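You operate a simulated robot arm through the tools that you are given. There is no shell and no other tool.

You run a simulated robot arm. Do the job below in one go: nothing can be reset, and whatever is moved stays where it is left.

Task
Change the air block over to the clear hose.
Fine: open the blue valve again at the end; shut the blue valve and bleed the gauge to 0 kPa before the brass plug comes off; park it in the middle rest.

It is judged by the outcome, as a careful person would: the job done as asked, and still so three seconds after it is handed in. It fails if anything else is knocked over, pushed out of place, dropped, spilled or broken.

Robot
A 6-joint arm with a two-finger gripper, fixed in place. Base frame: the origin is on the floor under the middle of its stand, x ahead of it, y to its left, z up. Lengths are in cm, angles in rad, forces in N, time in s.
It reaches about 157.2 cm from its shoulder. Its first joint turns from -2.897 to 2.897 rad. Payload 2.45 kg.
The tool frame sits at the grasp point between the pads (the TCP): z along the fingers, y along the line on which they close. The tips reach 2 cm beyond it. The gripper opens to 14 cm; its body begins 16.8 cm behind the TCP.
Orientation is told as [roll, pitch, yaw] about the base's x, y, z axes, in that order, counted from this pose: with the fingers straight down and closing along the base's y, the tool's x points along the base's -x, its y along +y and its z along -z.

Tools
- The arm moves only by the tool send_rows. Its argument "steps" is a list of rows, each a list of 3 entries, a list of its own where there are three numbers: the shift along the tool's x, y, z in units of 300 mm (1.0 is 300 mm), then the turn, a rotation vector about the tool's x, y, z in units of 180 degrees (1.0 is 180 degrees), then the gripper command, from -1 (shut) to 1 (fully open), values between in proportion. In form: [[[dx, dy, dz], [wx, wy, wz], gripper], ...]. A call has 1 to 20 rows; each row is the pose to reach, as a shift and turn from the pose commanded when the call began, along the tool's axes at that moment. A call with a number of a shift or a turn outside -1 to 1 is refused whole. Rows are played at 5 a second. More than 5 cm and 0.15 rad between two rows, or a gripper value outside its range, and nothing of the call is played. A pose out of reach is approached as far as the arm can. The call stops where the force on the tool passes 90 N (or 10 N more than at its start, if that is more) or the arm is blocked; 0.2 s more then pass. Each finger travels about 4.5 cm/s and halts on what it meets, pressing with about 22 N; the grip force reading is that of the motor and also rises with nothing between the fingers. The clock runs only during rows and for 0.2 s after the last one: add rows that repeat a pose to give the fingers time. The reply holds the time, the measured pose of the TCP, the force on the tool along the base axes, the opening and the grip force, in the units named above and with some noise, with the torque about the TCP (base axes, N m) and any sound that the robot's microphone picked up.
- Cameras (640 x 400 px; columns grow to the right, rows downward): "scene" is fixed at [5.72, -49.37, 157]; the picture's right is [0.43, -0.90, 0.00], its down [-0.36, -0.17, -0.92] and it looks along [0.83, 0.39, -0.40] (base axes); focal length 354 px, centre (320, 200). "wrist" rides on the gripper at [7.8, 1.1, -20.9] in the tool frame; the picture's right is [-0.14, 0.99, 0.00], its down [-0.92, -0.13, -0.37] and it looks along [-0.37, -0.05, 0.93] (tool axes); focal length 280 px, centre (320, 200). There is no depth. A picture from a camera that has moved, and an enlarged one, comes with that camera's place and axes in the base frame and with its lens. The place of the scene camera against the robot may be out by one fixed shift of up to 1.2 cm in any direction.
- snapshot(camera): a new picture of that camera. No time passes.
- zoom(camera, box): a new picture of the part [left, top, right, bottom] of that camera's present view, enlarged. No time passes.
- hand_in(): hands the job in; it is judged then, once.

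Places have to be worked out from the pictures, the camera data and where the tool is seen. Open the gripper and draw the arm clear of the work before you hand the job in, unless the task says otherwise.

The tools are called after ">>>" as a command line: name --argument value ..., lists and objects as JSON in quotes. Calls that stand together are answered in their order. send_rows: Moves the arm, as the interface text tells. Its arguments: {"type":"object","properties":{"steps":{"type":"array"}},"required":["steps"]} The other tools are called the same way: snapshot (camera) takes a picture; zoom (camera, box) takes an enlarged picture of a part of a camera's view; hand_in () hands the job in.

At the start:

```text
time: 0.0
position: [80.79, -11.81, 118.38]
tool_rot: [0.0, -0.001, 0.0]
wrist_force: [-0.1, -0.1, -0.2]
torque: [-0.01, -0.05, -0.01]
finger_gap: 14.0
grip_force: 0.1
```

scene: 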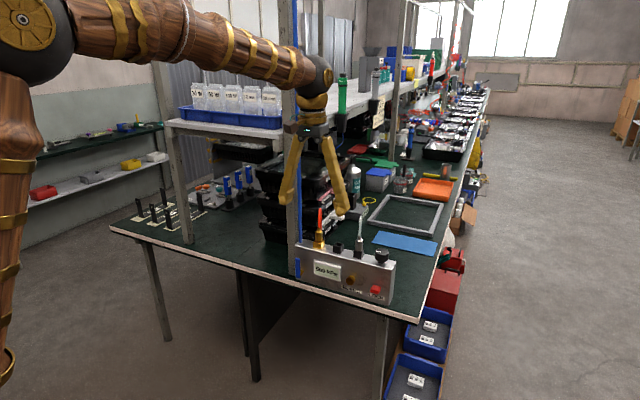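
wrist: 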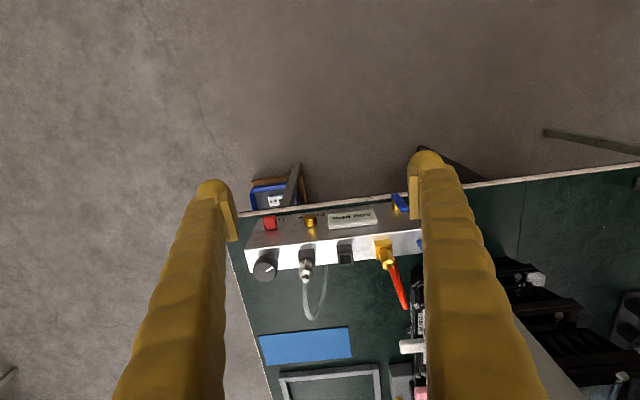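

I begin by looking closely at the block from both cameras to identify the valve, gauge, plugs, and rests.

>>> zoom --camera "scene" --box '[270, 190, 430, 310]'

>>> zoom --camera "wrist" --box '[220, 160, 460, 310]'

>>> zoom --camera "scene" --box '[110, 150, 290, 260]'

```text
3.33 times, centred on (350, 250) of scene
camera zoom: at [5.72, -49.37, 157.0], right [0.43, -0.9, 0.0], down [-0.36, -0.17, -0.92], along [0.83, 0.39, -0.4], focal length 1180 px, centre (220, 33)
```

zoom: 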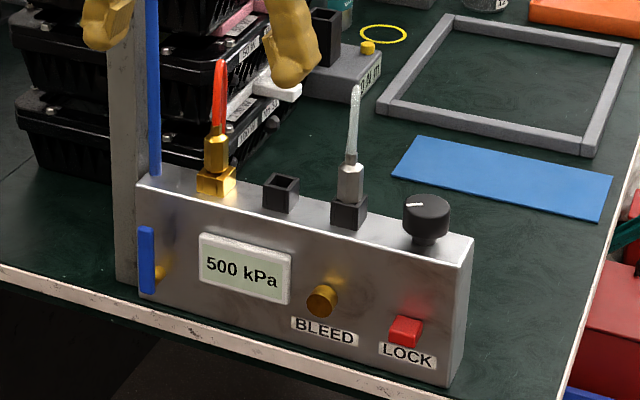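

```text
2.67 times, centred on (340, 235) of wrist
camera zoom: at [73.07, -10.69, 139.27], right [0.14, 0.99, 0.0], down [0.92, -0.13, 0.37], along [0.37, -0.05, -0.93], focal length 748 px, centre (267, 107)
```

zoom: 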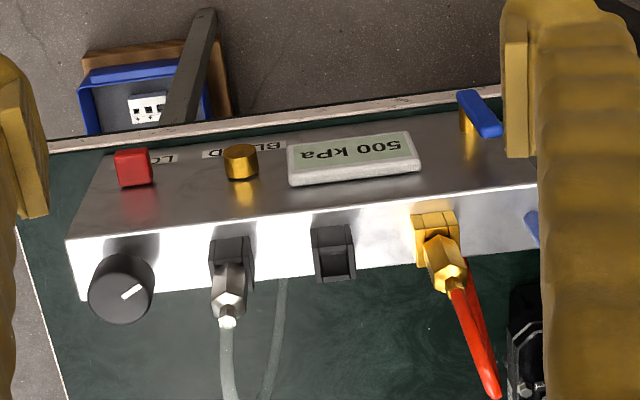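

```text
3.56 times, centred on (200, 205) of scene
camera zoom: at [5.72, -49.37, 157.0], right [0.43, -0.9, 0.0], down [-0.36, -0.17, -0.92], along [0.83, 0.39, -0.4], focal length 1258 px, centre (747, 182)
```

zoom: 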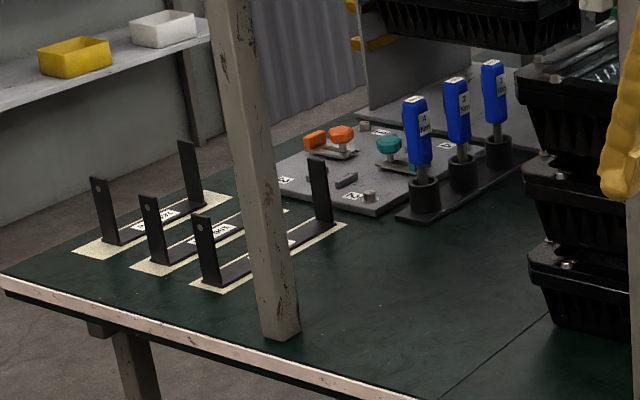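

The readings put the brass plug's port at about (102, -3, 94). I tilt the gripper 45° forward and back off a bit, so the wrist camera looks at the front panel.

>>> send_rows --steps '[[[0.033, -0.011, 0.067], [0, -0.0417, 0], 1], [[0.067, -0.022, 0.133], [0, -0.0833, 0], 1], [[0.1, -0.033, 0.2], [0, -0.125, 0], 1], [[0.133, -0.044, 0.267], [0, -0.1667, 0], 1], [[0.167, -0.056, 0.333], [0, -0.2083, 0], 1], [[0.2, -0.067, 0.4], [0, -0.25, 0], 1], [[0.2, -0.067, 0.4], [0, -0.25, 0], 1]]'

>>> snapshot --camera "wrist"

>>> snapshot --camera "scene"

```text
time: 1.6
position: [74.79, -13.75, 106.29]
tool_rot: [-0.005, -0.786, 0.002]
wrist_force: [0.6, -0.3, -0.4]
torque: [0.04, 0.04, 0.02]
finger_gap: 13.99
grip_force: 0.1
out of reach, approached as far as the arm can: row 6
```

```text
taken
camera wrist: at [54.46, -12.73, 115.52], right [0.1, 0.99, 0.09], down [0.39, -0.12, 0.91], along [0.92, -0.05, -0.4], focal length 280 px, centre (320, 200)
```

wrist: 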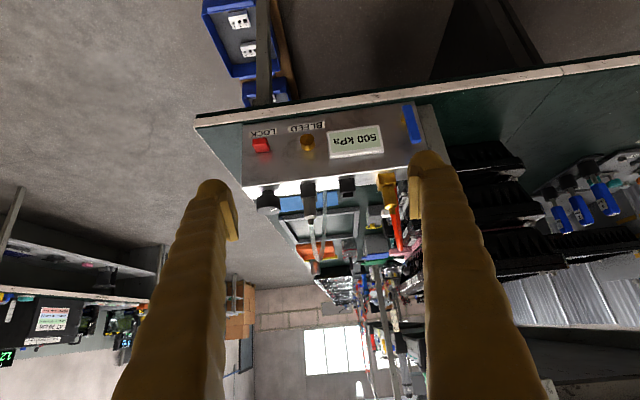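

```text
taken
```

scene: 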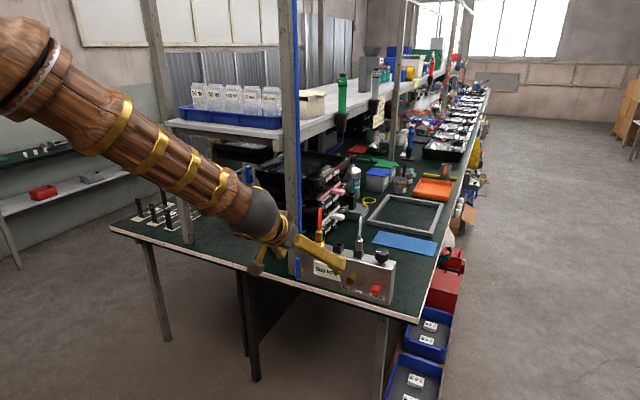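

The panel is now visible, upside down in the wrist picture. I zoom in on the block to see the lever, buttons and ports.

>>> zoom --camera "wrist" --box '[220, 80, 460, 230]'

>>> zoom --camera "wrist" --box '[370, 90, 450, 140]'

>>> zoom --camera "wrist" --box '[235, 110, 335, 172]'

>>> zoom --camera "scene" --box '[270, 190, 430, 310]'

```text
2.67 times, centred on (340, 155) of wrist
camera zoom: at [54.46, -12.73, 115.52], right [0.1, 0.99, 0.09], down [0.39, -0.12, 0.91], along [0.92, -0.05, -0.4], focal length 748 px, centre (267, 320)
```

zoom: 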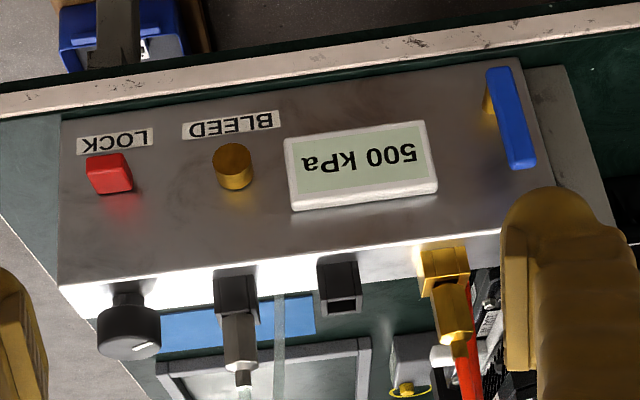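

```text
8.00 times, centred on (410, 115) of wrist
camera zoom: at [54.46, -12.73, 115.52], right [0.1, 0.99, 0.09], down [0.39, -0.12, 0.91], along [0.92, -0.05, -0.4], focal length 2243 px, centre (-400, 880)
```

zoom: 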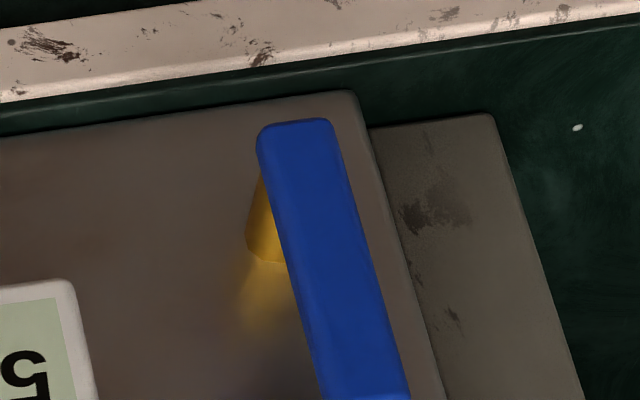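

```text
6.40 times, centred on (285, 141) of wrist
camera zoom: at [54.46, -12.73, 115.52], right [0.1, 0.99, 0.09], down [0.39, -0.12, 0.91], along [0.92, -0.05, -0.4], focal length 1794 px, centre (544, 578)
```

zoom: 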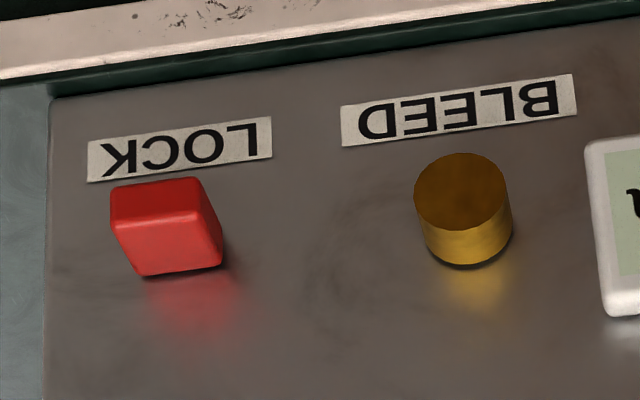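

```text
3.33 times, centred on (350, 250) of scene
camera zoom: at [5.72, -49.37, 157.0], right [0.43, -0.9, 0.0], down [-0.36, -0.17, -0.92], along [0.83, 0.39, -0.4], focal length 1180 px, centre (220, 33)
```

zoom: 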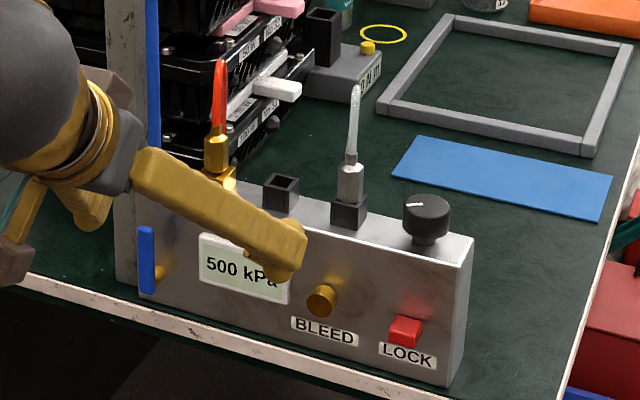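

Working from the two wrist views, the front face is at x≈100.4. The blue lever stands at y≈2.9, z 80.3–87.9, x≈98, with its pivot near the bottom end at z≈81.3. BLEED is at (98.8, -16.5, 84.1). I shut the fingers and come to a spot in front and to the left of the lever, keeping clear of it.

>>> send_rows --steps '[[[0.0005, 0.071, 0.08], [0, 0, 0], -1], [[0.001, 0.142, 0.16], [0, 0, 0], -1], [[0.0015, 0.213, 0.24], [0, 0, 0], -1], [[0.002, 0.284, 0.32], [0, 0, 0], -1], [[0.0025, 0.355, 0.4], [0, 0, 0], -1], [[0.003, 0.426, 0.48], [0, 0, 0], -1], [[0.0035, 0.497, 0.56], [0, 0, 0], -1], [[0.004, 0.568, 0.64], [0, 0, 0], -1], [[0.0045, 0.639, 0.7], [0, 0, 0], -1], [[0.005, 0.71, 0.75], [0, 0, 0], -1], [[0.005, 0.71, 0.75], [0, 0, 0], -1]]'

>>> snapshot --camera "wrist"

>>> snapshot --camera "scene"

```text
time: 4.0
position: [89.75, 0.37, 89.72]
tool_rot: [-0.049, -0.773, 0.158]
wrist_force: [0.1, 0.0, 0.2]
torque: [0.03, 0.01, 0.0]
finger_gap: 0.0
grip_force: 21.9
out of reach, approached as far as the arm can: row 6, 7, 8, 9, 10
```

```text
taken
camera wrist: at [69.54, -0.71, 99.29], right [-0.02, 1.0, 0.06], down [0.41, -0.04, 0.91], along [0.91, 0.05, -0.41], focal length 280 px, centre (320, 200)
```

wrist: 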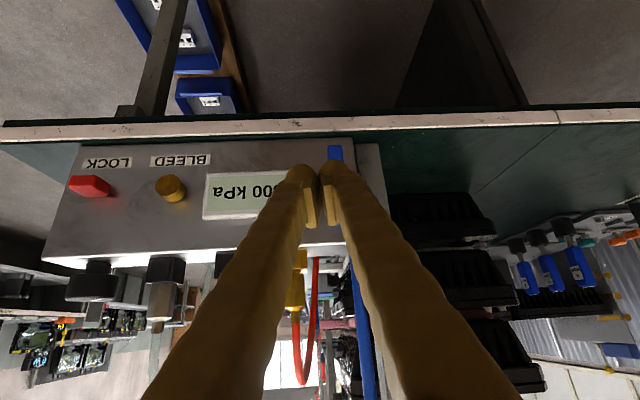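

```text
taken
```

scene: 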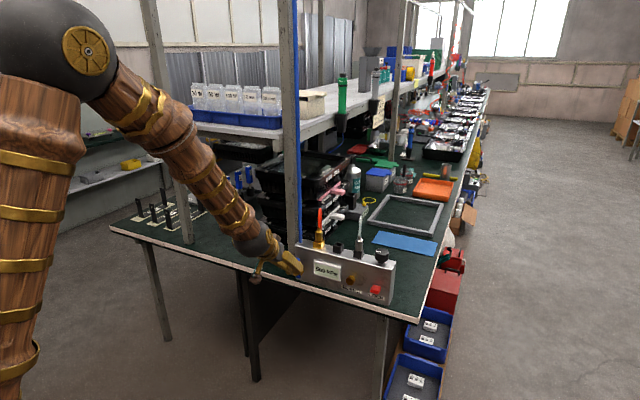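

The tool axis is now in line with the forearm, which is a wrist singularity, so this 45° tilt isn't reached cleanly. I ease the tilt back to about 20°, where the wrist is bent properly.

>>> send_rows --steps '[[[-0.01, 0, -0.02], [0, 0.028, 0], -1], [[-0.02, 0, -0.04], [0, 0.056, 0], -1], [[-0.03, 0, -0.06], [0, 0.084, 0], -1], [[-0.04, 0, -0.08], [0, 0.112, 0], -1], [[-0.047, 0, -0.1], [0, 0.139, 0], -1], [[-0.047, 0, -0.1], [0, 0.139, 0], -1]]'

>>> snapshot --camera "wrist"

```text
time: 5.4
position: [88.75, 8.85, 92.2]
tool_rot: [-0.072, -0.382, 0.001]
wrist_force: [-0.7, -0.4, 0.4]
torque: [0.01, -0.02, 0.01]
finger_gap: 0.0
grip_force: 21.9
out of reach, approached as far as the arm can: row 1, 2, 4, 5, 6
```

```text
taken
camera wrist: at [73.77, 11.31, 108.56], right [0.15, 0.99, -0.01], down [0.71, -0.1, 0.69], along [0.68, -0.12, -0.72], focal length 280 px, centre (320, 200)
```

wrist: 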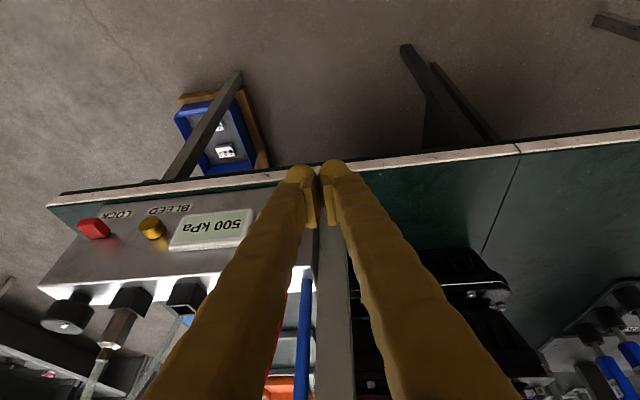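

The arm is still settling towards the commanded pose, so I hold briefly to see where it ends up.

>>> send_rows --steps '[[[0, 0, 0], [0, 0, 0], -1], [[0, 0, 0], [0, 0, 0], -1], [[0, 0, 0], [0, 0, 0], -1]]'

>>> snapshot --camera "scene"

```text
time: 6.2
position: [88.89, 8.81, 92.24]
tool_rot: [-0.071, -0.382, 0.001]
wrist_force: [0.1, -0.1, 0.0]
torque: [0.01, 0.01, 0.01]
finger_gap: 0.0
grip_force: 21.6
```

```text
taken
```

scene: 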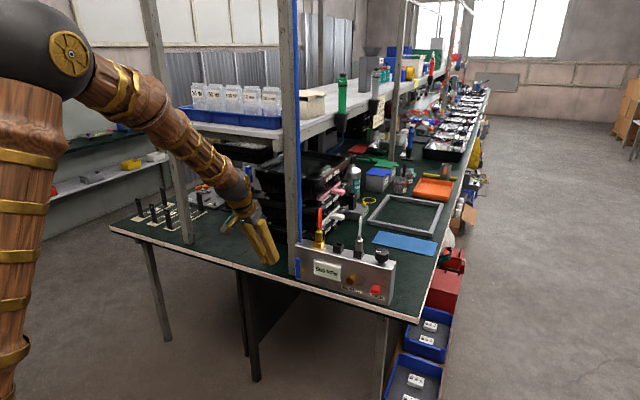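

The commanded pose now matches the measured one. I remove the small roll and move to in front of the block, just left of the lever.

>>> send_rows --steps '[[[-0.04, -0.017, 0.04], [-0.0113, 0, 0], -1], [[-0.08, -0.034, 0.08], [-0.0226, 0, 0], -1], [[-0.08, -0.034, 0.08], [-0.0226, 0, 0], -1]]'

>>> snapshot --camera "wrist"

>>> zoom --camera "scene" --box '[230, 190, 350, 290]'

```text
time: 7.0
position: [91.2, 8.55, 89.78]
tool_rot: [-0.057, -0.41, 0.001]
wrist_force: [-0.3, 0.0, -0.5]
torque: [0.02, 0.0, 0.02]
finger_gap: 0.0
grip_force: 22.3
out of reach, approached as far as the arm can: row 1, 2, 3
```

```text
taken
camera wrist: at [75.71, 10.72, 105.82], right [0.15, 0.99, 0.0], down [0.69, -0.11, 0.71], along [0.7, -0.1, -0.7], focal length 280 px, centre (320, 200)
```

wrist: 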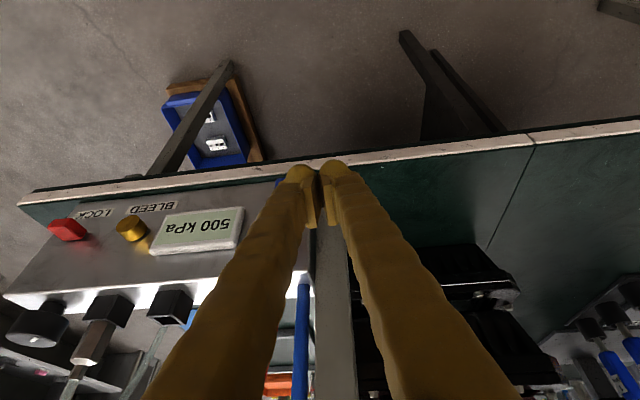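

```text
4.00 times, centred on (290, 240) of scene
camera zoom: at [5.72, -49.37, 157.0], right [0.43, -0.9, 0.0], down [-0.36, -0.17, -0.92], along [0.83, 0.39, -0.4], focal length 1416 px, centre (440, 40)
```

zoom: 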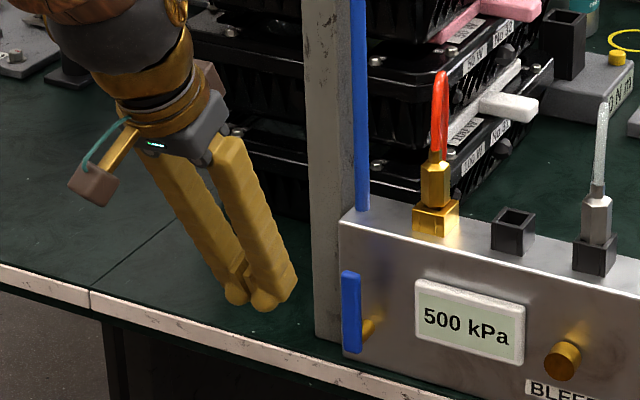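

The wrist is still reported out of reach here. It may have flipped into an awkward joint configuration near the singularity, so I go back up and left with the fingers vertical, as at the start, and see whether that pose is clean.

>>> send_rows --steps '[[[-0.004, -0.05, -0.12], [0, 0.022, 0], -1], [[-0.007, -0.1, -0.24], [0, 0.044, 0], -1], [[-0.011, -0.15, -0.36], [0, 0.066, 0], -1], [[-0.014, -0.2, -0.48], [0, 0.088, 0], -1], [[-0.018, -0.25, -0.6], [0, 0.11, 0], -1], [[-0.021, -0.307, -0.702], [0, 0.1305, 0], -1], [[-0.021, -0.307, -0.702], [0, 0.1305, 0], -1]]'

>>> snapshot --camera "scene"

```text
time: 8.6
position: [82.72, 1.52, 106.43]
tool_rot: [-0.237, -0.085, -0.013]
wrist_force: [0.8, -0.8, 0.3]
torque: [-0.01, 0.01, 0.02]
finger_gap: 0.0
grip_force: 22.6
out of reach, approached as far as the arm can: row 1, 2, 3, 4, 5, 6, 7
```

```text
taken
```

scene: 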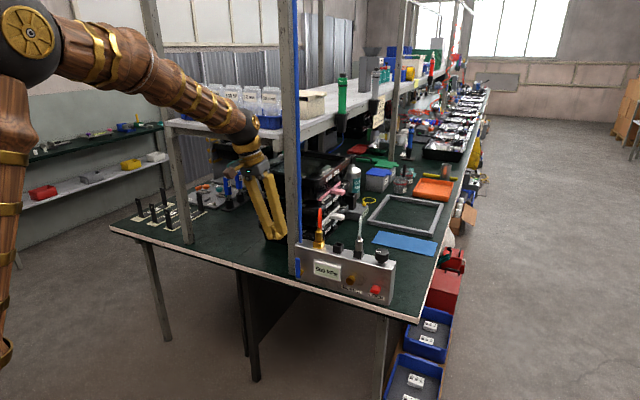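

With the fingers vertical a roll error of -0.24 remains. That confirms the wrist flipped: its forearm roll is against a limit. I unwind it in open air, first by turning the tool almost in line with the forearm with a slight lean to -y.

>>> send_rows --steps '[[[0.0079, -0.0084, -0.03], [-0.0066, -0.035, 0.011], -1], [[0.0157, -0.0169, -0.06], [-0.0132, -0.07, 0.0221], -1], [[0.0236, -0.0253, -0.09], [-0.0198, -0.105, 0.0331], -1], [[0.0314, -0.0337, -0.12], [-0.0265, -0.14, 0.0442], -1], [[0.0393, -0.0421, -0.15], [-0.0331, -0.175, 0.0552], -1], [[0.0471, -0.0506, -0.18], [-0.0397, -0.21, 0.0663], -1], [[0.055, -0.059, -0.211], [-0.0463, -0.2452, 0.0773], -1], [[0.055, -0.059, -0.211], [-0.0463, -0.2452, 0.0773], -1]]'

>>> snapshot --camera "scene"

```text
time: 10.4
position: [80.41, 1.27, 112.89]
tool_rot: [0.003, -0.881, -0.178]
wrist_force: [0.7, -1.2, 0.4]
torque: [0.01, -0.02, 0.04]
finger_gap: 0.0
grip_force: 21.5
```

```text
taken
```

scene: 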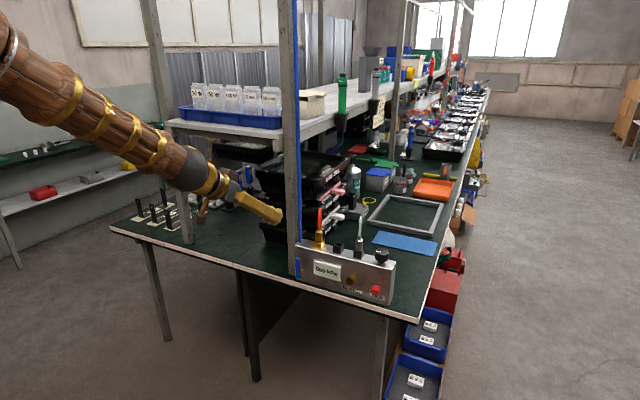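

That pose was reached exactly, with no flag. Next I tip the fingers nearly horizontal, 20° below level and pointing +x. That bends the wrist the other way, which suits poking at the front panel.

>>> send_rows --steps '[[[-0.0078, 0.052, 0.02], [-0.0124, -0.0272, -0.0071], -1], [[-0.0155, 0.104, 0.04], [-0.0247, -0.0543, -0.0142], -1], [[-0.0233, 0.156, 0.06], [-0.0371, -0.0815, -0.0212], -1], [[-0.031, 0.208, 0.08], [-0.0494, -0.1086, -0.0283], -1], [[-0.031, 0.208, 0.08], [-0.0494, -0.1086, -0.0283], -1]]'

>>> snapshot --camera "wrist"

```text
time: 11.6
position: [84.08, 7.03, 112.28]
tool_rot: [0.003, -1.221, 0.0]
wrist_force: [-0.2, 0.1, 0.2]
torque: [-0.01, 0.0, 0.03]
finger_gap: 0.0
grip_force: 22.2
```

```text
taken
camera wrist: at [61.78, 8.06, 112.05], right [0.05, 0.99, 0.13], down [-0.03, -0.13, 0.99], along [1.0, -0.05, 0.03], focal length 280 px, centre (320, 200)
```

wrist: 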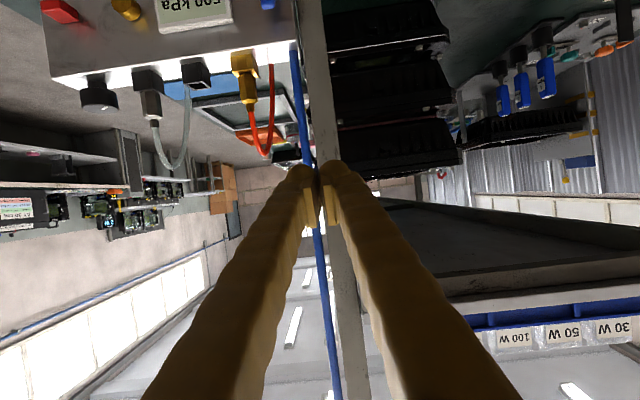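

The wrist is now in a clean configuration, with the camera looking level at the block. I lower to in front of the lever, staying short of it and to its left.

>>> send_rows --steps '[[[0.093, 0.005, 0.085], [0, 0, 0], -1], [[0.187, 0.01, 0.169], [0, 0, 0], -1], [[0.28, 0.014, 0.254], [0, 0, 0], -1], [[0.374, 0.019, 0.339], [0, 0, 0], -1], [[0.467, 0.024, 0.424], [0, 0, 0], -1], [[0.561, 0.028, 0.508], [0, 0, 0], -1], [[0.654, 0.033, 0.593], [0, 0, 0], -1], [[0.654, 0.033, 0.593], [0, 0, 0], -1]]'

>>> snapshot --camera "wrist"

>>> zoom --camera "scene" --box '[230, 190, 350, 290]'

```text
time: 13.4
position: [94.28, 7.88, 87.7]
tool_rot: [0.002, -1.222, -0.001]
wrist_force: [0.1, -1.0, -0.2]
torque: [0.02, -0.01, -0.02]
finger_gap: 0.0
grip_force: 21.9
```

```text
taken
camera wrist: at [71.87, 8.94, 87.57], right [0.05, 0.99, 0.13], down [-0.03, -0.13, 0.99], along [1.0, -0.05, 0.03], focal length 280 px, centre (320, 200)
```

wrist: 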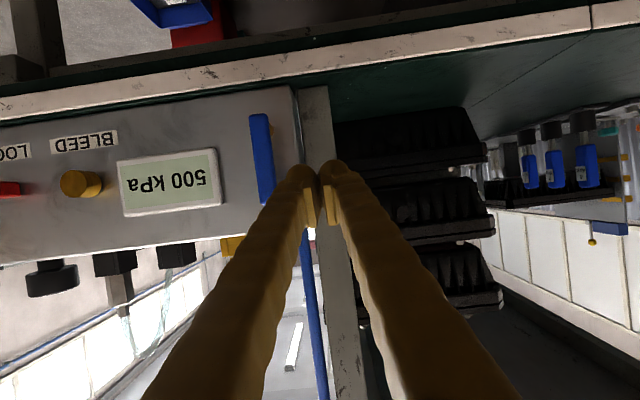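

```text
4.00 times, centred on (290, 240) of scene
camera zoom: at [5.72, -49.37, 157.0], right [0.43, -0.9, 0.0], down [-0.36, -0.17, -0.92], along [0.83, 0.39, -0.4], focal length 1416 px, centre (440, 40)
```

zoom: 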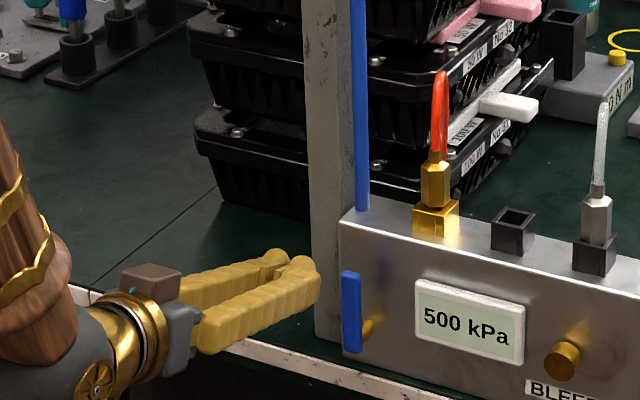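

The lever is confirmed at y≈2.95, z 80.1–87.8. I slide the fingertips in beside its upper end, on the +y side and still clear of it.

>>> send_rows --steps '[[[-0.006, -0.018, 0.05], [0, 0, 0], -1], [[-0.011, -0.037, 0.099], [0, 0, 0], -1], [[-0.011, -0.037, 0.099], [0, 0, 0], -1]]'

>>> snapshot --camera "wrist"

>>> zoom --camera "scene" --box '[250, 215, 330, 290]'

```text
time: 14.2
position: [96.99, 6.78, 87.1]
tool_rot: [0.002, -1.223, 0.0]
wrist_force: [-0.7, 0.5, 0.3]
torque: [-0.02, -0.03, 0.01]
finger_gap: 0.0
grip_force: 22.5
```

```text
taken
camera wrist: at [74.69, 7.82, 86.82], right [0.05, 0.99, 0.13], down [-0.03, -0.13, 0.99], along [1.0, -0.05, 0.02], focal length 280 px, centre (320, 200)
```

wrist: 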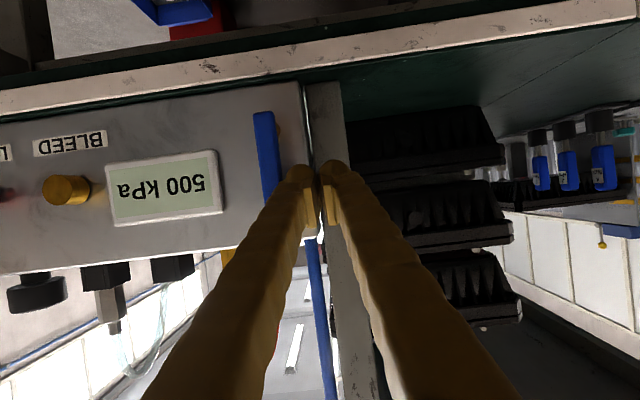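

```text
5.33 times, centred on (290, 252) of scene
camera zoom: at [5.72, -49.37, 157.0], right [0.43, -0.9, 0.0], down [-0.36, -0.17, -0.92], along [0.83, 0.39, -0.4], focal length 1888 px, centre (480, -80)
```

zoom: 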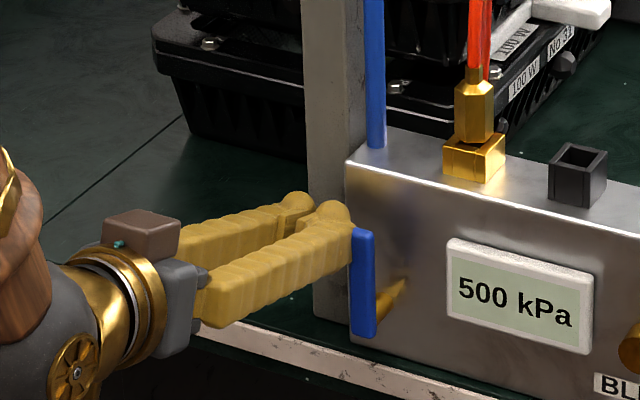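

The fingertips sit just left of the lever's top. I push 1.5 cm towards -y, which would turn it clockwise, and check the force and whether it gives.

>>> send_rows --steps '[[[0.006, -0.017, 0.002], [0, 0, 0], -1], [[0.01, -0.033, 0.004], [0, 0, 0], -1], [[0.01, -0.05, 0.004], [0, 0, 0], -1], [[0.01, -0.05, 0.004], [0, 0, 0], -1]]'

>>> zoom --camera "wrist" --box '[180, 80, 380, 230]'

>>> zoom --camera "scene" --box '[250, 215, 330, 290]'

```text
time: 15.2
position: [96.88, 5.31, 86.59]
tool_rot: [0.002, -1.221, -0.003]
wrist_force: [0.8, -0.1, 0.4]
torque: [0.0, -0.02, 0.01]
finger_gap: 0.01
grip_force: 21.9
```

```text
2.67 times, centred on (280, 155) of wrist
camera zoom: at [74.62, 6.33, 86.48], right [0.05, 0.99, 0.13], down [-0.03, -0.13, 0.99], along [1.0, -0.05, 0.03], focal length 748 px, centre (427, 320)
```

zoom: 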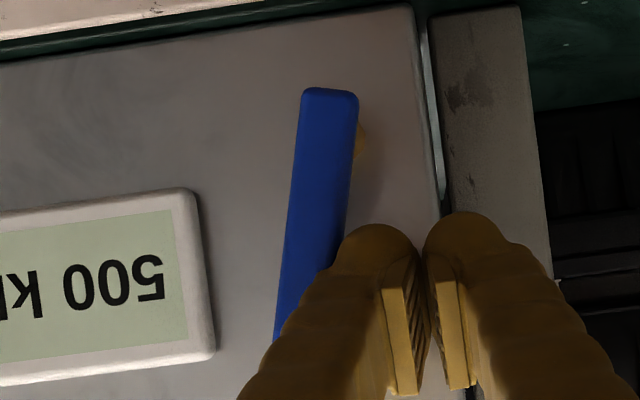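

```text
5.33 times, centred on (290, 252) of scene
camera zoom: at [5.72, -49.37, 157.0], right [0.43, -0.9, 0.0], down [-0.36, -0.17, -0.92], along [0.83, 0.39, -0.4], focal length 1888 px, centre (480, -80)
```

zoom: 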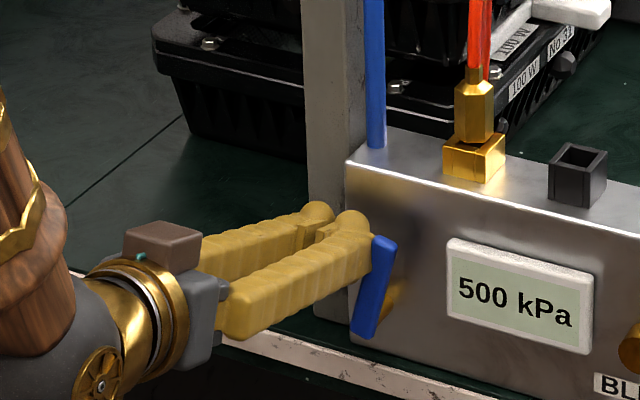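

The lever swings freely towards -y. I follow its arc round towards horizontal, moving to the side and then down.

>>> send_rows --steps '[[[0.003, -0.04, 0.001], [0, 0, 0], -1], [[0.0157, -0.0777, 0.0057], [0, 0, 0], -1], [[0.0407, -0.1033, 0.0148], [0, 0, 0], -1], [[0.0689, -0.1233, 0.0251], [0, 0, 0], -1], [[0.094, -0.1367, 0.0342], [0, 0, 0], -1], [[0.094, -0.1367, 0.0342], [0, 0, 0], -1]]'

>>> zoom --camera "wrist" --box '[180, 80, 380, 230]'

>>> zoom --camera "scene" --box '[250, 215, 330, 290]'

```text
time: 16.6
position: [97.03, 1.13, 83.67]
tool_rot: [0.003, -1.222, -0.003]
wrist_force: [-1.4, 2.3, 7.2]
torque: [0.06, -0.03, -0.03]
finger_gap: 0.59
grip_force: 29.7
```

```text
2.67 times, centred on (280, 155) of wrist
camera zoom: at [74.71, 2.25, 83.55], right [0.05, 0.99, 0.13], down [-0.03, -0.13, 0.99], along [1.0, -0.05, 0.03], focal length 748 px, centre (427, 320)
```

zoom: 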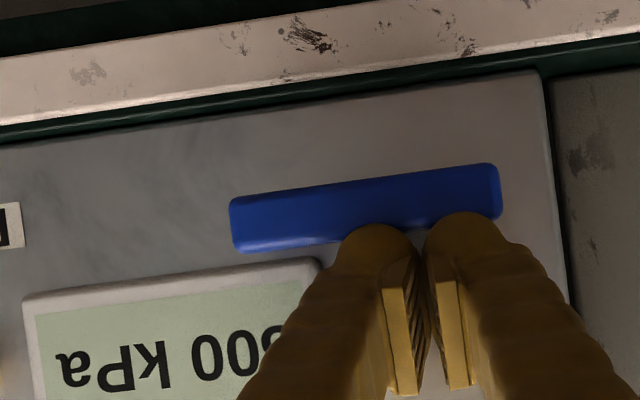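

```text
5.33 times, centred on (290, 252) of scene
camera zoom: at [5.72, -49.37, 157.0], right [0.43, -0.9, 0.0], down [-0.36, -0.17, -0.92], along [0.83, 0.39, -0.4], focal length 1888 px, centre (480, -80)
```

zoom: 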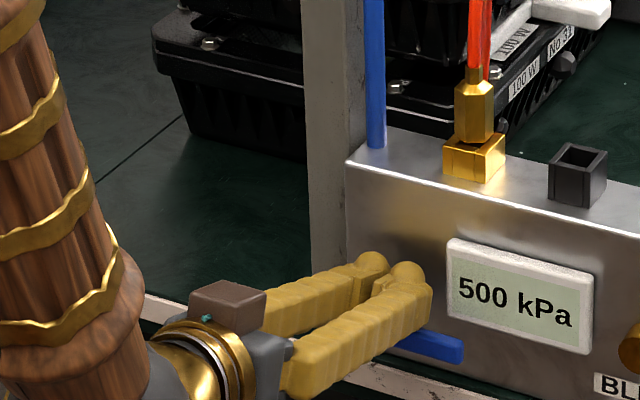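

The lever is horizontal and resting against its stop, with 7 N on the tool. I lift off it and back away to see the whole panel.

>>> send_rows --steps '[[[-0.022, 0, -0.008], [0, 0, 0], -1], [[-0.022, 0, -0.08], [0, 0, 0], -1], [[-0.022, -0.05, -0.2], [0, 0, 0], -1], [[-0.022, -0.1, -0.3], [0, 0, 0], -1], [[-0.022, -0.1, -0.3], [0, 0, 0], -1]]'

>>> zoom --camera "wrist" --box '[120, 60, 400, 235]'

>>> zoom --camera "scene" --box '[280, 200, 410, 310]'

```text
time: 17.8
position: [88.78, -1.83, 87.22]
tool_rot: [0.003, -1.22, -0.001]
wrist_force: [-0.3, 0.5, 0.7]
torque: [-0.01, 0.03, 0.01]
finger_gap: 0.02
grip_force: 30.1
```

```text
2.29 times, centred on (260, 148) of wrist
camera zoom: at [66.52, -0.77, 87.2], right [0.05, 0.99, 0.13], down [-0.03, -0.13, 0.99], along [1.0, -0.05, 0.03], focal length 641 px, centre (457, 320)
```

zoom: 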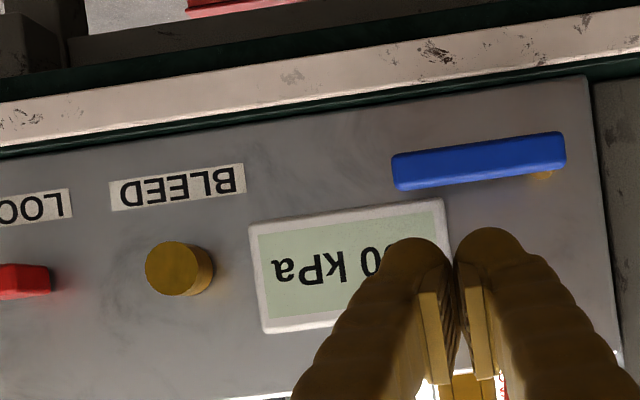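

```text
3.64 times, centred on (345, 255) of scene
camera zoom: at [5.72, -49.37, 157.0], right [0.43, -0.9, 0.0], down [-0.36, -0.17, -0.92], along [0.83, 0.39, -0.4], focal length 1287 px, centre (229, 0)
```

zoom: 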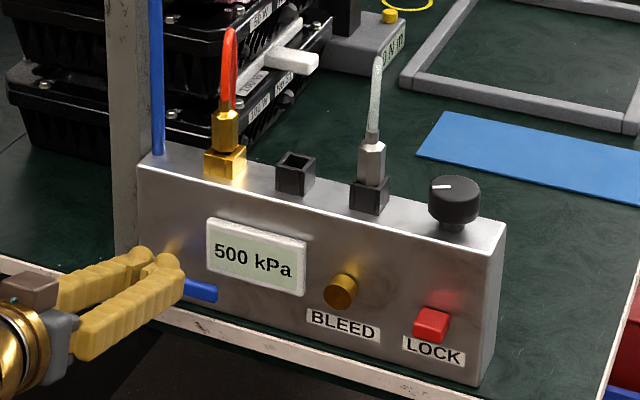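

The valve is shut and the gauge still shows the trapped 500 kPa. BLEED is at about (98.8, -16.6, 83.9), so I line up my left fingertip in front of it, away from the gauge and LOCK.

>>> send_rows --steps '[[[0.003, -0.109, 0.02], [0, 0, 0], -1], [[0.006, -0.218, 0.04], [0, 0, 0], -1], [[0.009, -0.327, 0.08], [0, 0, 0], -1], [[0.012, -0.436, 0.14], [0, 0, 0], -1], [[0.0145, -0.545, 0.2117], [0, 0, 0], -1], [[0.0145, -0.545, 0.2117], [0, 0, 0], -1]]'

>>> zoom --camera "wrist" --box '[200, 80, 440, 230]'

>>> zoom --camera "scene" --box '[280, 200, 410, 310]'

```text
time: 19.2
position: [94.61, -18.08, 84.79]
tool_rot: [0.002, -1.221, -0.003]
wrist_force: [-0.3, -0.1, -0.3]
torque: [0.01, 0.04, -0.02]
finger_gap: 0.0
grip_force: 29.5
```

```text
2.67 times, centred on (320, 155) of wrist
camera zoom: at [72.21, -17.13, 84.65], right [0.05, 0.99, 0.13], down [-0.03, -0.13, 0.99], along [1.0, -0.05, 0.03], focal length 748 px, centre (320, 320)
```

zoom: 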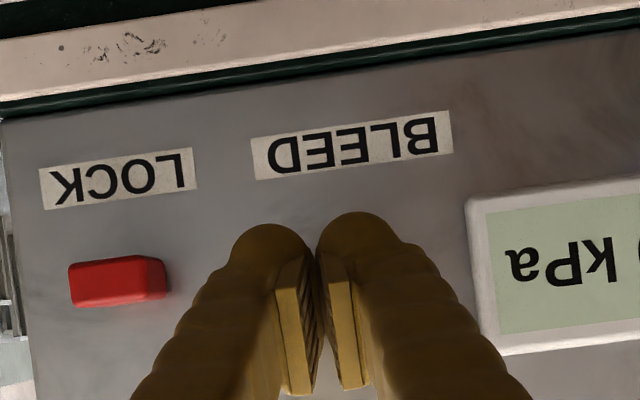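

```text
3.64 times, centred on (345, 255) of scene
camera zoom: at [5.72, -49.37, 157.0], right [0.43, -0.9, 0.0], down [-0.36, -0.17, -0.92], along [0.83, 0.39, -0.4], focal length 1287 px, centre (229, 0)
```

zoom: 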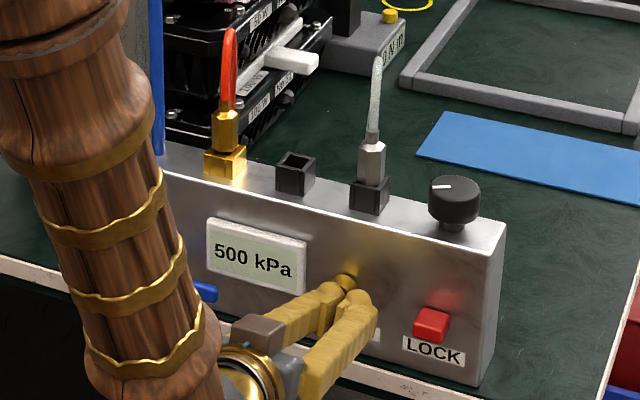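

The left fingertip covers the button. I raise it slightly and push gently forward onto the cap.

>>> send_rows --steps '[[[-0.018, 0, 0.03], [0, 0, 0], -1], [[-0.0365, 0, 0.0612], [0, 0, 0], -1], [[-0.0456, 0, 0.0863], [0, 0, 0], -1], [[-0.0456, 0, 0.0863], [0, 0, 0], -1]]'

>>> zoom --camera "scene" --box '[280, 200, 410, 310]'

>>> zoom --camera "wrist" --box '[200, 80, 440, 230]'

```text
time: 20.2
position: [97.24, -18.03, 85.14]
tool_rot: [0.005, -1.221, -0.003]
wrist_force: [-64.9, -0.1, 8.3]
torque: [0.13, 0.67, 0.78]
finger_gap: 0.0
grip_force: 29.3
heard: click
```

```text
3.64 times, centred on (345, 255) of scene
camera zoom: at [5.72, -49.37, 157.0], right [0.43, -0.9, 0.0], down [-0.36, -0.17, -0.92], along [0.83, 0.39, -0.4], focal length 1287 px, centre (229, 0)
```

zoom: 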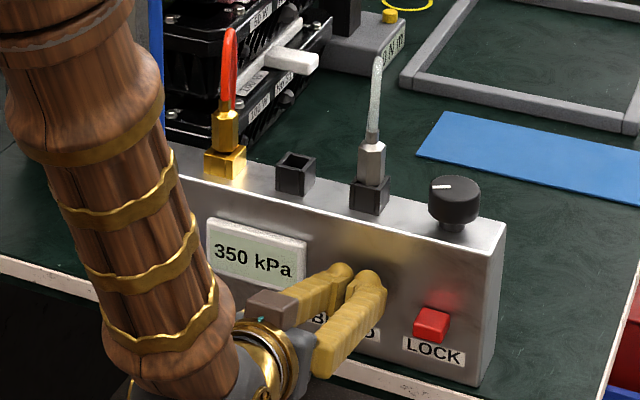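

```text
2.67 times, centred on (320, 155) of wrist
camera zoom: at [74.89, -17.06, 85.05], right [0.05, 0.99, 0.13], down [-0.03, -0.13, 0.99], along [1.0, -0.05, 0.02], focal length 748 px, centre (320, 320)
```

zoom: 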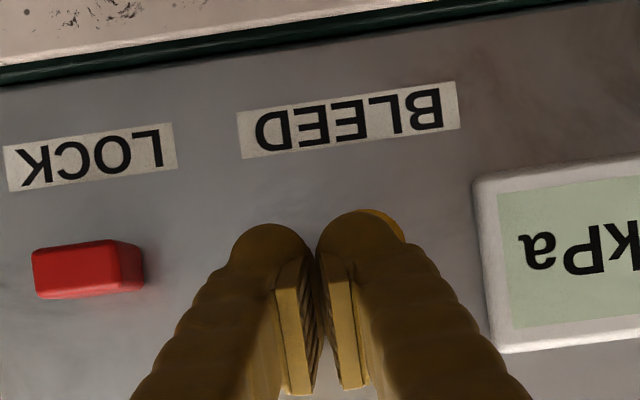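

The button clicked and the gauge is falling, now at 350 kPa. I ease off 1.5 mm to lower the force and hold until it drains.

>>> send_rows --steps '[[[0.0015, 0, -0.004], [0, 0, 0], -1], [[0.0015, 0, -0.004], [0, 0, 0], -1], [[0.0015, 0, -0.004], [0, 0, 0], -1], [[0.0015, 0, -0.004], [0, 0, 0], -1], [[0.0015, 0, -0.004], [0, 0, 0], -1]]'

>>> zoom --camera "scene" --box '[280, 200, 410, 310]'

```text
time: 21.4
position: [97.27, -18.14, 85.3]
tool_rot: [0.002, -1.222, -0.004]
wrist_force: [-61.0, -6.5, 3.9]
torque: [-0.04, 0.74, 0.67]
finger_gap: 0.0
grip_force: 29.4
```

```text
3.64 times, centred on (345, 255) of scene
camera zoom: at [5.72, -49.37, 157.0], right [0.43, -0.9, 0.0], down [-0.36, -0.17, -0.92], along [0.83, 0.39, -0.4], focal length 1287 px, centre (229, 0)
```

zoom: 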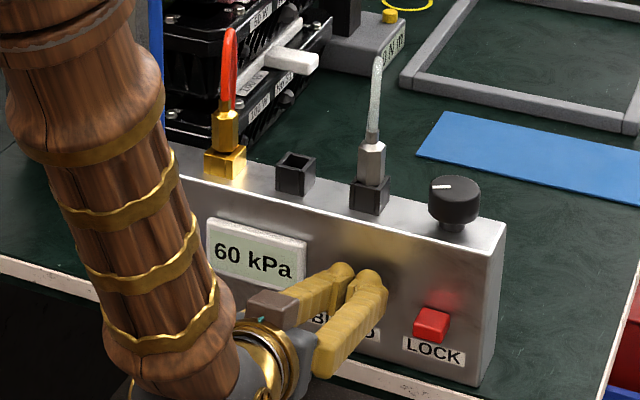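

It is at 60 kPa now. I hold a little longer to reach 0.

>>> send_rows --steps '[[[0, 0, 0], [0, 0, 0], -1], [[0, 0, 0], [0, 0, 0], -1], [[0, 0, 0], [0, 0, 0], -1], [[0, 0, 0], [0, 0, 0], -1], [[0, 0, 0], [0, 0, 0], -1], [[0, 0, 0], [0, 0, 0], -1]]'

>>> zoom --camera "scene" --box '[280, 200, 410, 310]'

```text
time: 22.8
position: [97.17, -18.2, 85.3]
tool_rot: [0.003, -1.221, -0.005]
wrist_force: [-59.8, -13.9, 6.1]
torque: [-0.1, 0.69, 0.52]
finger_gap: 0.02
grip_force: 29.4
```

```text
3.64 times, centred on (345, 255) of scene
camera zoom: at [5.72, -49.37, 157.0], right [0.43, -0.9, 0.0], down [-0.36, -0.17, -0.92], along [0.83, 0.39, -0.4], focal length 1287 px, centre (229, 0)
```

zoom: 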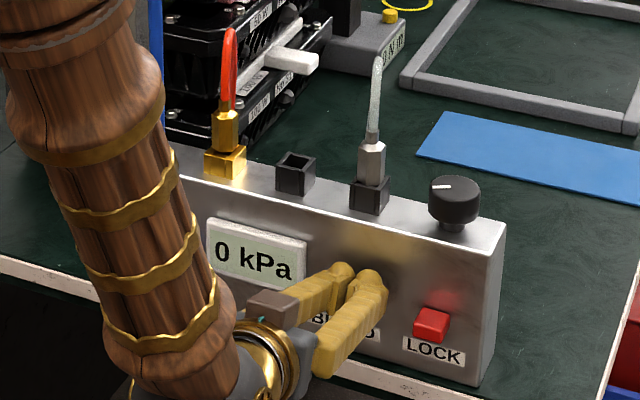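

The gauge reads 0 kPa. I draw straight back off the button, then up in front of the plugs to look at them.

>>> send_rows --steps '[[[0.0228, 0, -0.0627], [0, 0, 0], -1], [[0.0456, 0, -0.125], [0, 0, 0], -1], [[-0.04, 0.07, -0.22], [0, 0, 0], -1], [[-0.12, 0.14, -0.31], [0, 0, 0], -1], [[-0.208, 0.2, -0.404], [0, 0, 0], -1], [[-0.208, 0.2, -0.404], [0, 0, 0], -1]]'

>>> snapshot --camera "wrist"

>>> zoom --camera "scene" --box '[280, 200, 410, 310]'

```text
time: 24.2
position: [88.03, -11.98, 94.94]
tool_rot: [0.002, -1.222, -0.001]
wrist_force: [0.3, -0.2, -0.4]
torque: [0.04, -0.03, -0.03]
finger_gap: 0.0
grip_force: 29.5
```

```text
taken
camera wrist: at [65.69, -11.0, 94.83], right [0.05, 0.99, 0.13], down [-0.03, -0.13, 0.99], along [1.0, -0.05, 0.03], focal length 280 px, centre (320, 200)
```

wrist: 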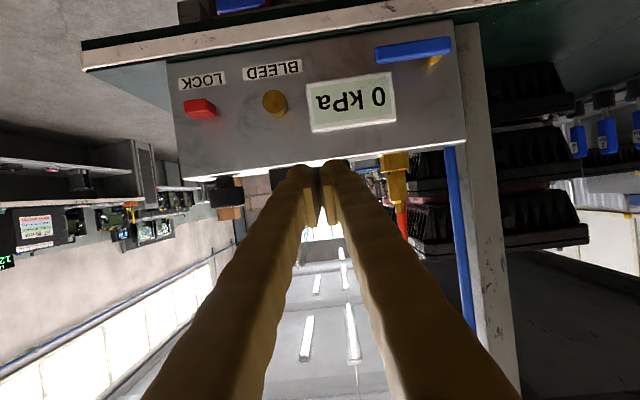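

```text
3.64 times, centred on (345, 255) of scene
camera zoom: at [5.72, -49.37, 157.0], right [0.43, -0.9, 0.0], down [-0.36, -0.17, -0.92], along [0.83, 0.39, -0.4], focal length 1287 px, centre (229, 0)
```

zoom: 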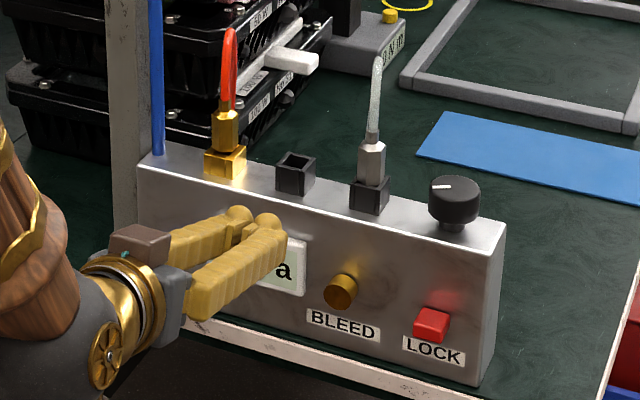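

The gauge stays at 0. I rise and open the fingers part-way to get a view down onto the plugs and rests for exact positions.

>>> send_rows --steps '[[[-0.0724, 0.0534, -0.0548], [0, 0, 0], -0.8], [[-0.1448, 0.1068, -0.1096], [0, 0, 0], -0.6], [[-0.2172, 0.1602, -0.1644], [0, 0, 0], -0.4], [[-0.2896, 0.2136, -0.2192], [0, 0, 0], -0.2], [[-0.362, 0.267, -0.274], [0, 0, 0], 0], [[-0.362, 0.267, -0.274], [0, 0, 0], 0], [[-0.362, 0.267, -0.274], [0, 0, 0], 0]]'

>>> snapshot --camera "wrist"

>>> zoom --camera "wrist" --box '[160, 20, 400, 170]'

```text
time: 25.8
position: [84.01, -4.14, 108.35]
tool_rot: [0.0, -1.221, -0.002]
wrist_force: [-0.6, -0.3, -0.3]
torque: [0.03, -0.02, 0.01]
finger_gap: 7.0
grip_force: 0.1
```

```text
taken
camera wrist: at [61.65, -3.04, 108.04], right [0.05, 0.99, 0.13], down [-0.03, -0.13, 0.99], along [1.0, -0.05, 0.03], focal length 280 px, centre (320, 200)
```

wrist: 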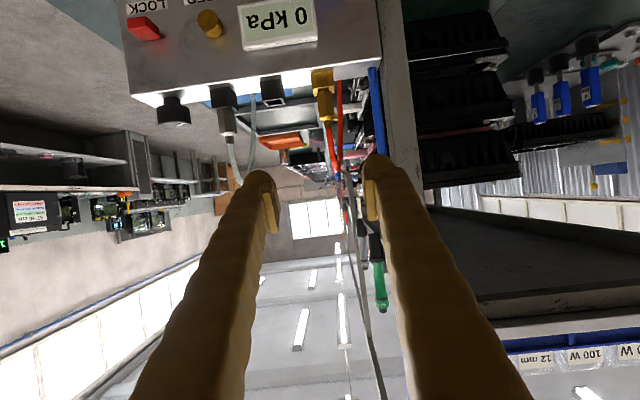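

```text
2.67 times, centred on (280, 95) of wrist
camera zoom: at [61.65, -3.04, 108.04], right [0.05, 0.99, 0.13], down [-0.03, -0.13, 0.99], along [1.0, -0.05, 0.03], focal length 748 px, centre (427, 480)
```

zoom: 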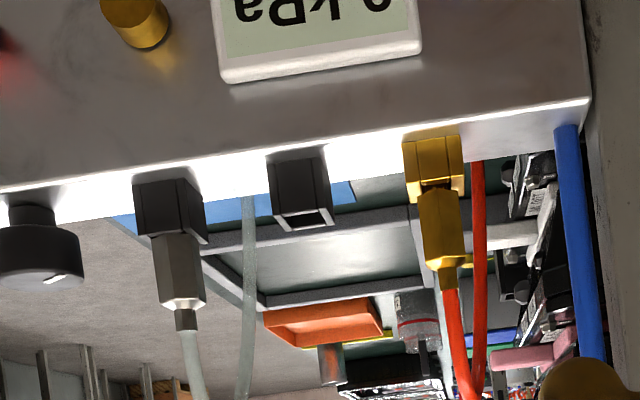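

I zoom in tightly on the brass plug, its port, and the middle rest.

>>> zoom --camera "wrist" --box '[290, 60, 370, 130]'

>>> zoom --camera "wrist" --box '[205, 65, 295, 145]'

>>> zoom --camera "scene" --box '[300, 195, 390, 265]'

```text
5.71 times, centred on (330, 95) of wrist
camera zoom: at [61.65, -3.04, 108.04], right [0.05, 0.99, 0.13], down [-0.03, -0.13, 0.99], along [1.0, -0.05, 0.03], focal length 1602 px, centre (263, 800)
```

zoom: 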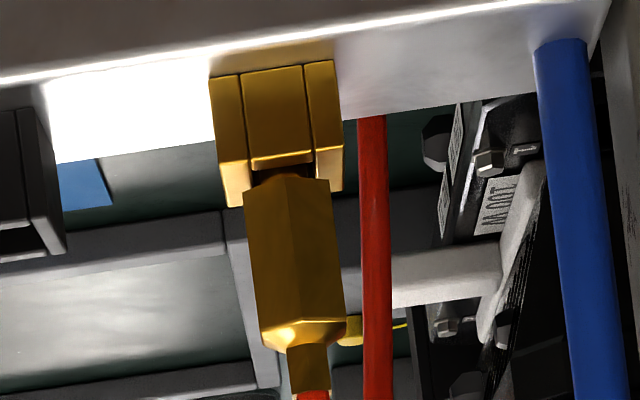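

```text
5.00 times, centred on (250, 105) of wrist
camera zoom: at [61.65, -3.04, 108.04], right [0.05, 0.99, 0.13], down [-0.03, -0.13, 0.99], along [1.0, -0.05, 0.03], focal length 1402 px, centre (670, 675)
```

zoom: 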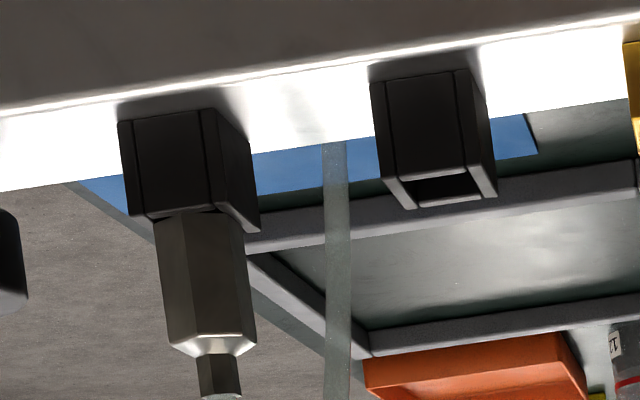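

```text
5.71 times, centred on (345, 230) of scene
camera zoom: at [5.72, -49.37, 157.0], right [0.43, -0.9, 0.0], down [-0.36, -0.17, -0.92], along [0.83, 0.39, -0.4], focal length 2022 px, centre (177, 29)
```

zoom: 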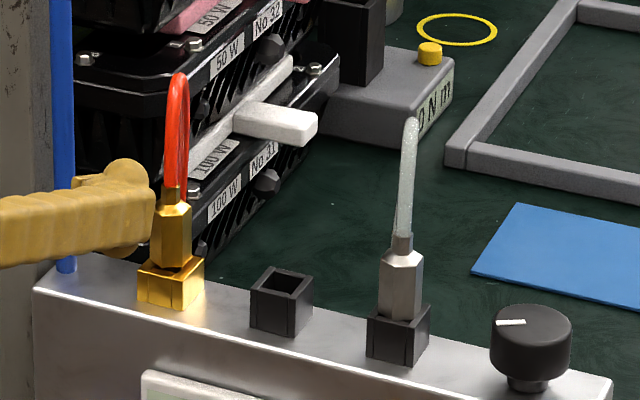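

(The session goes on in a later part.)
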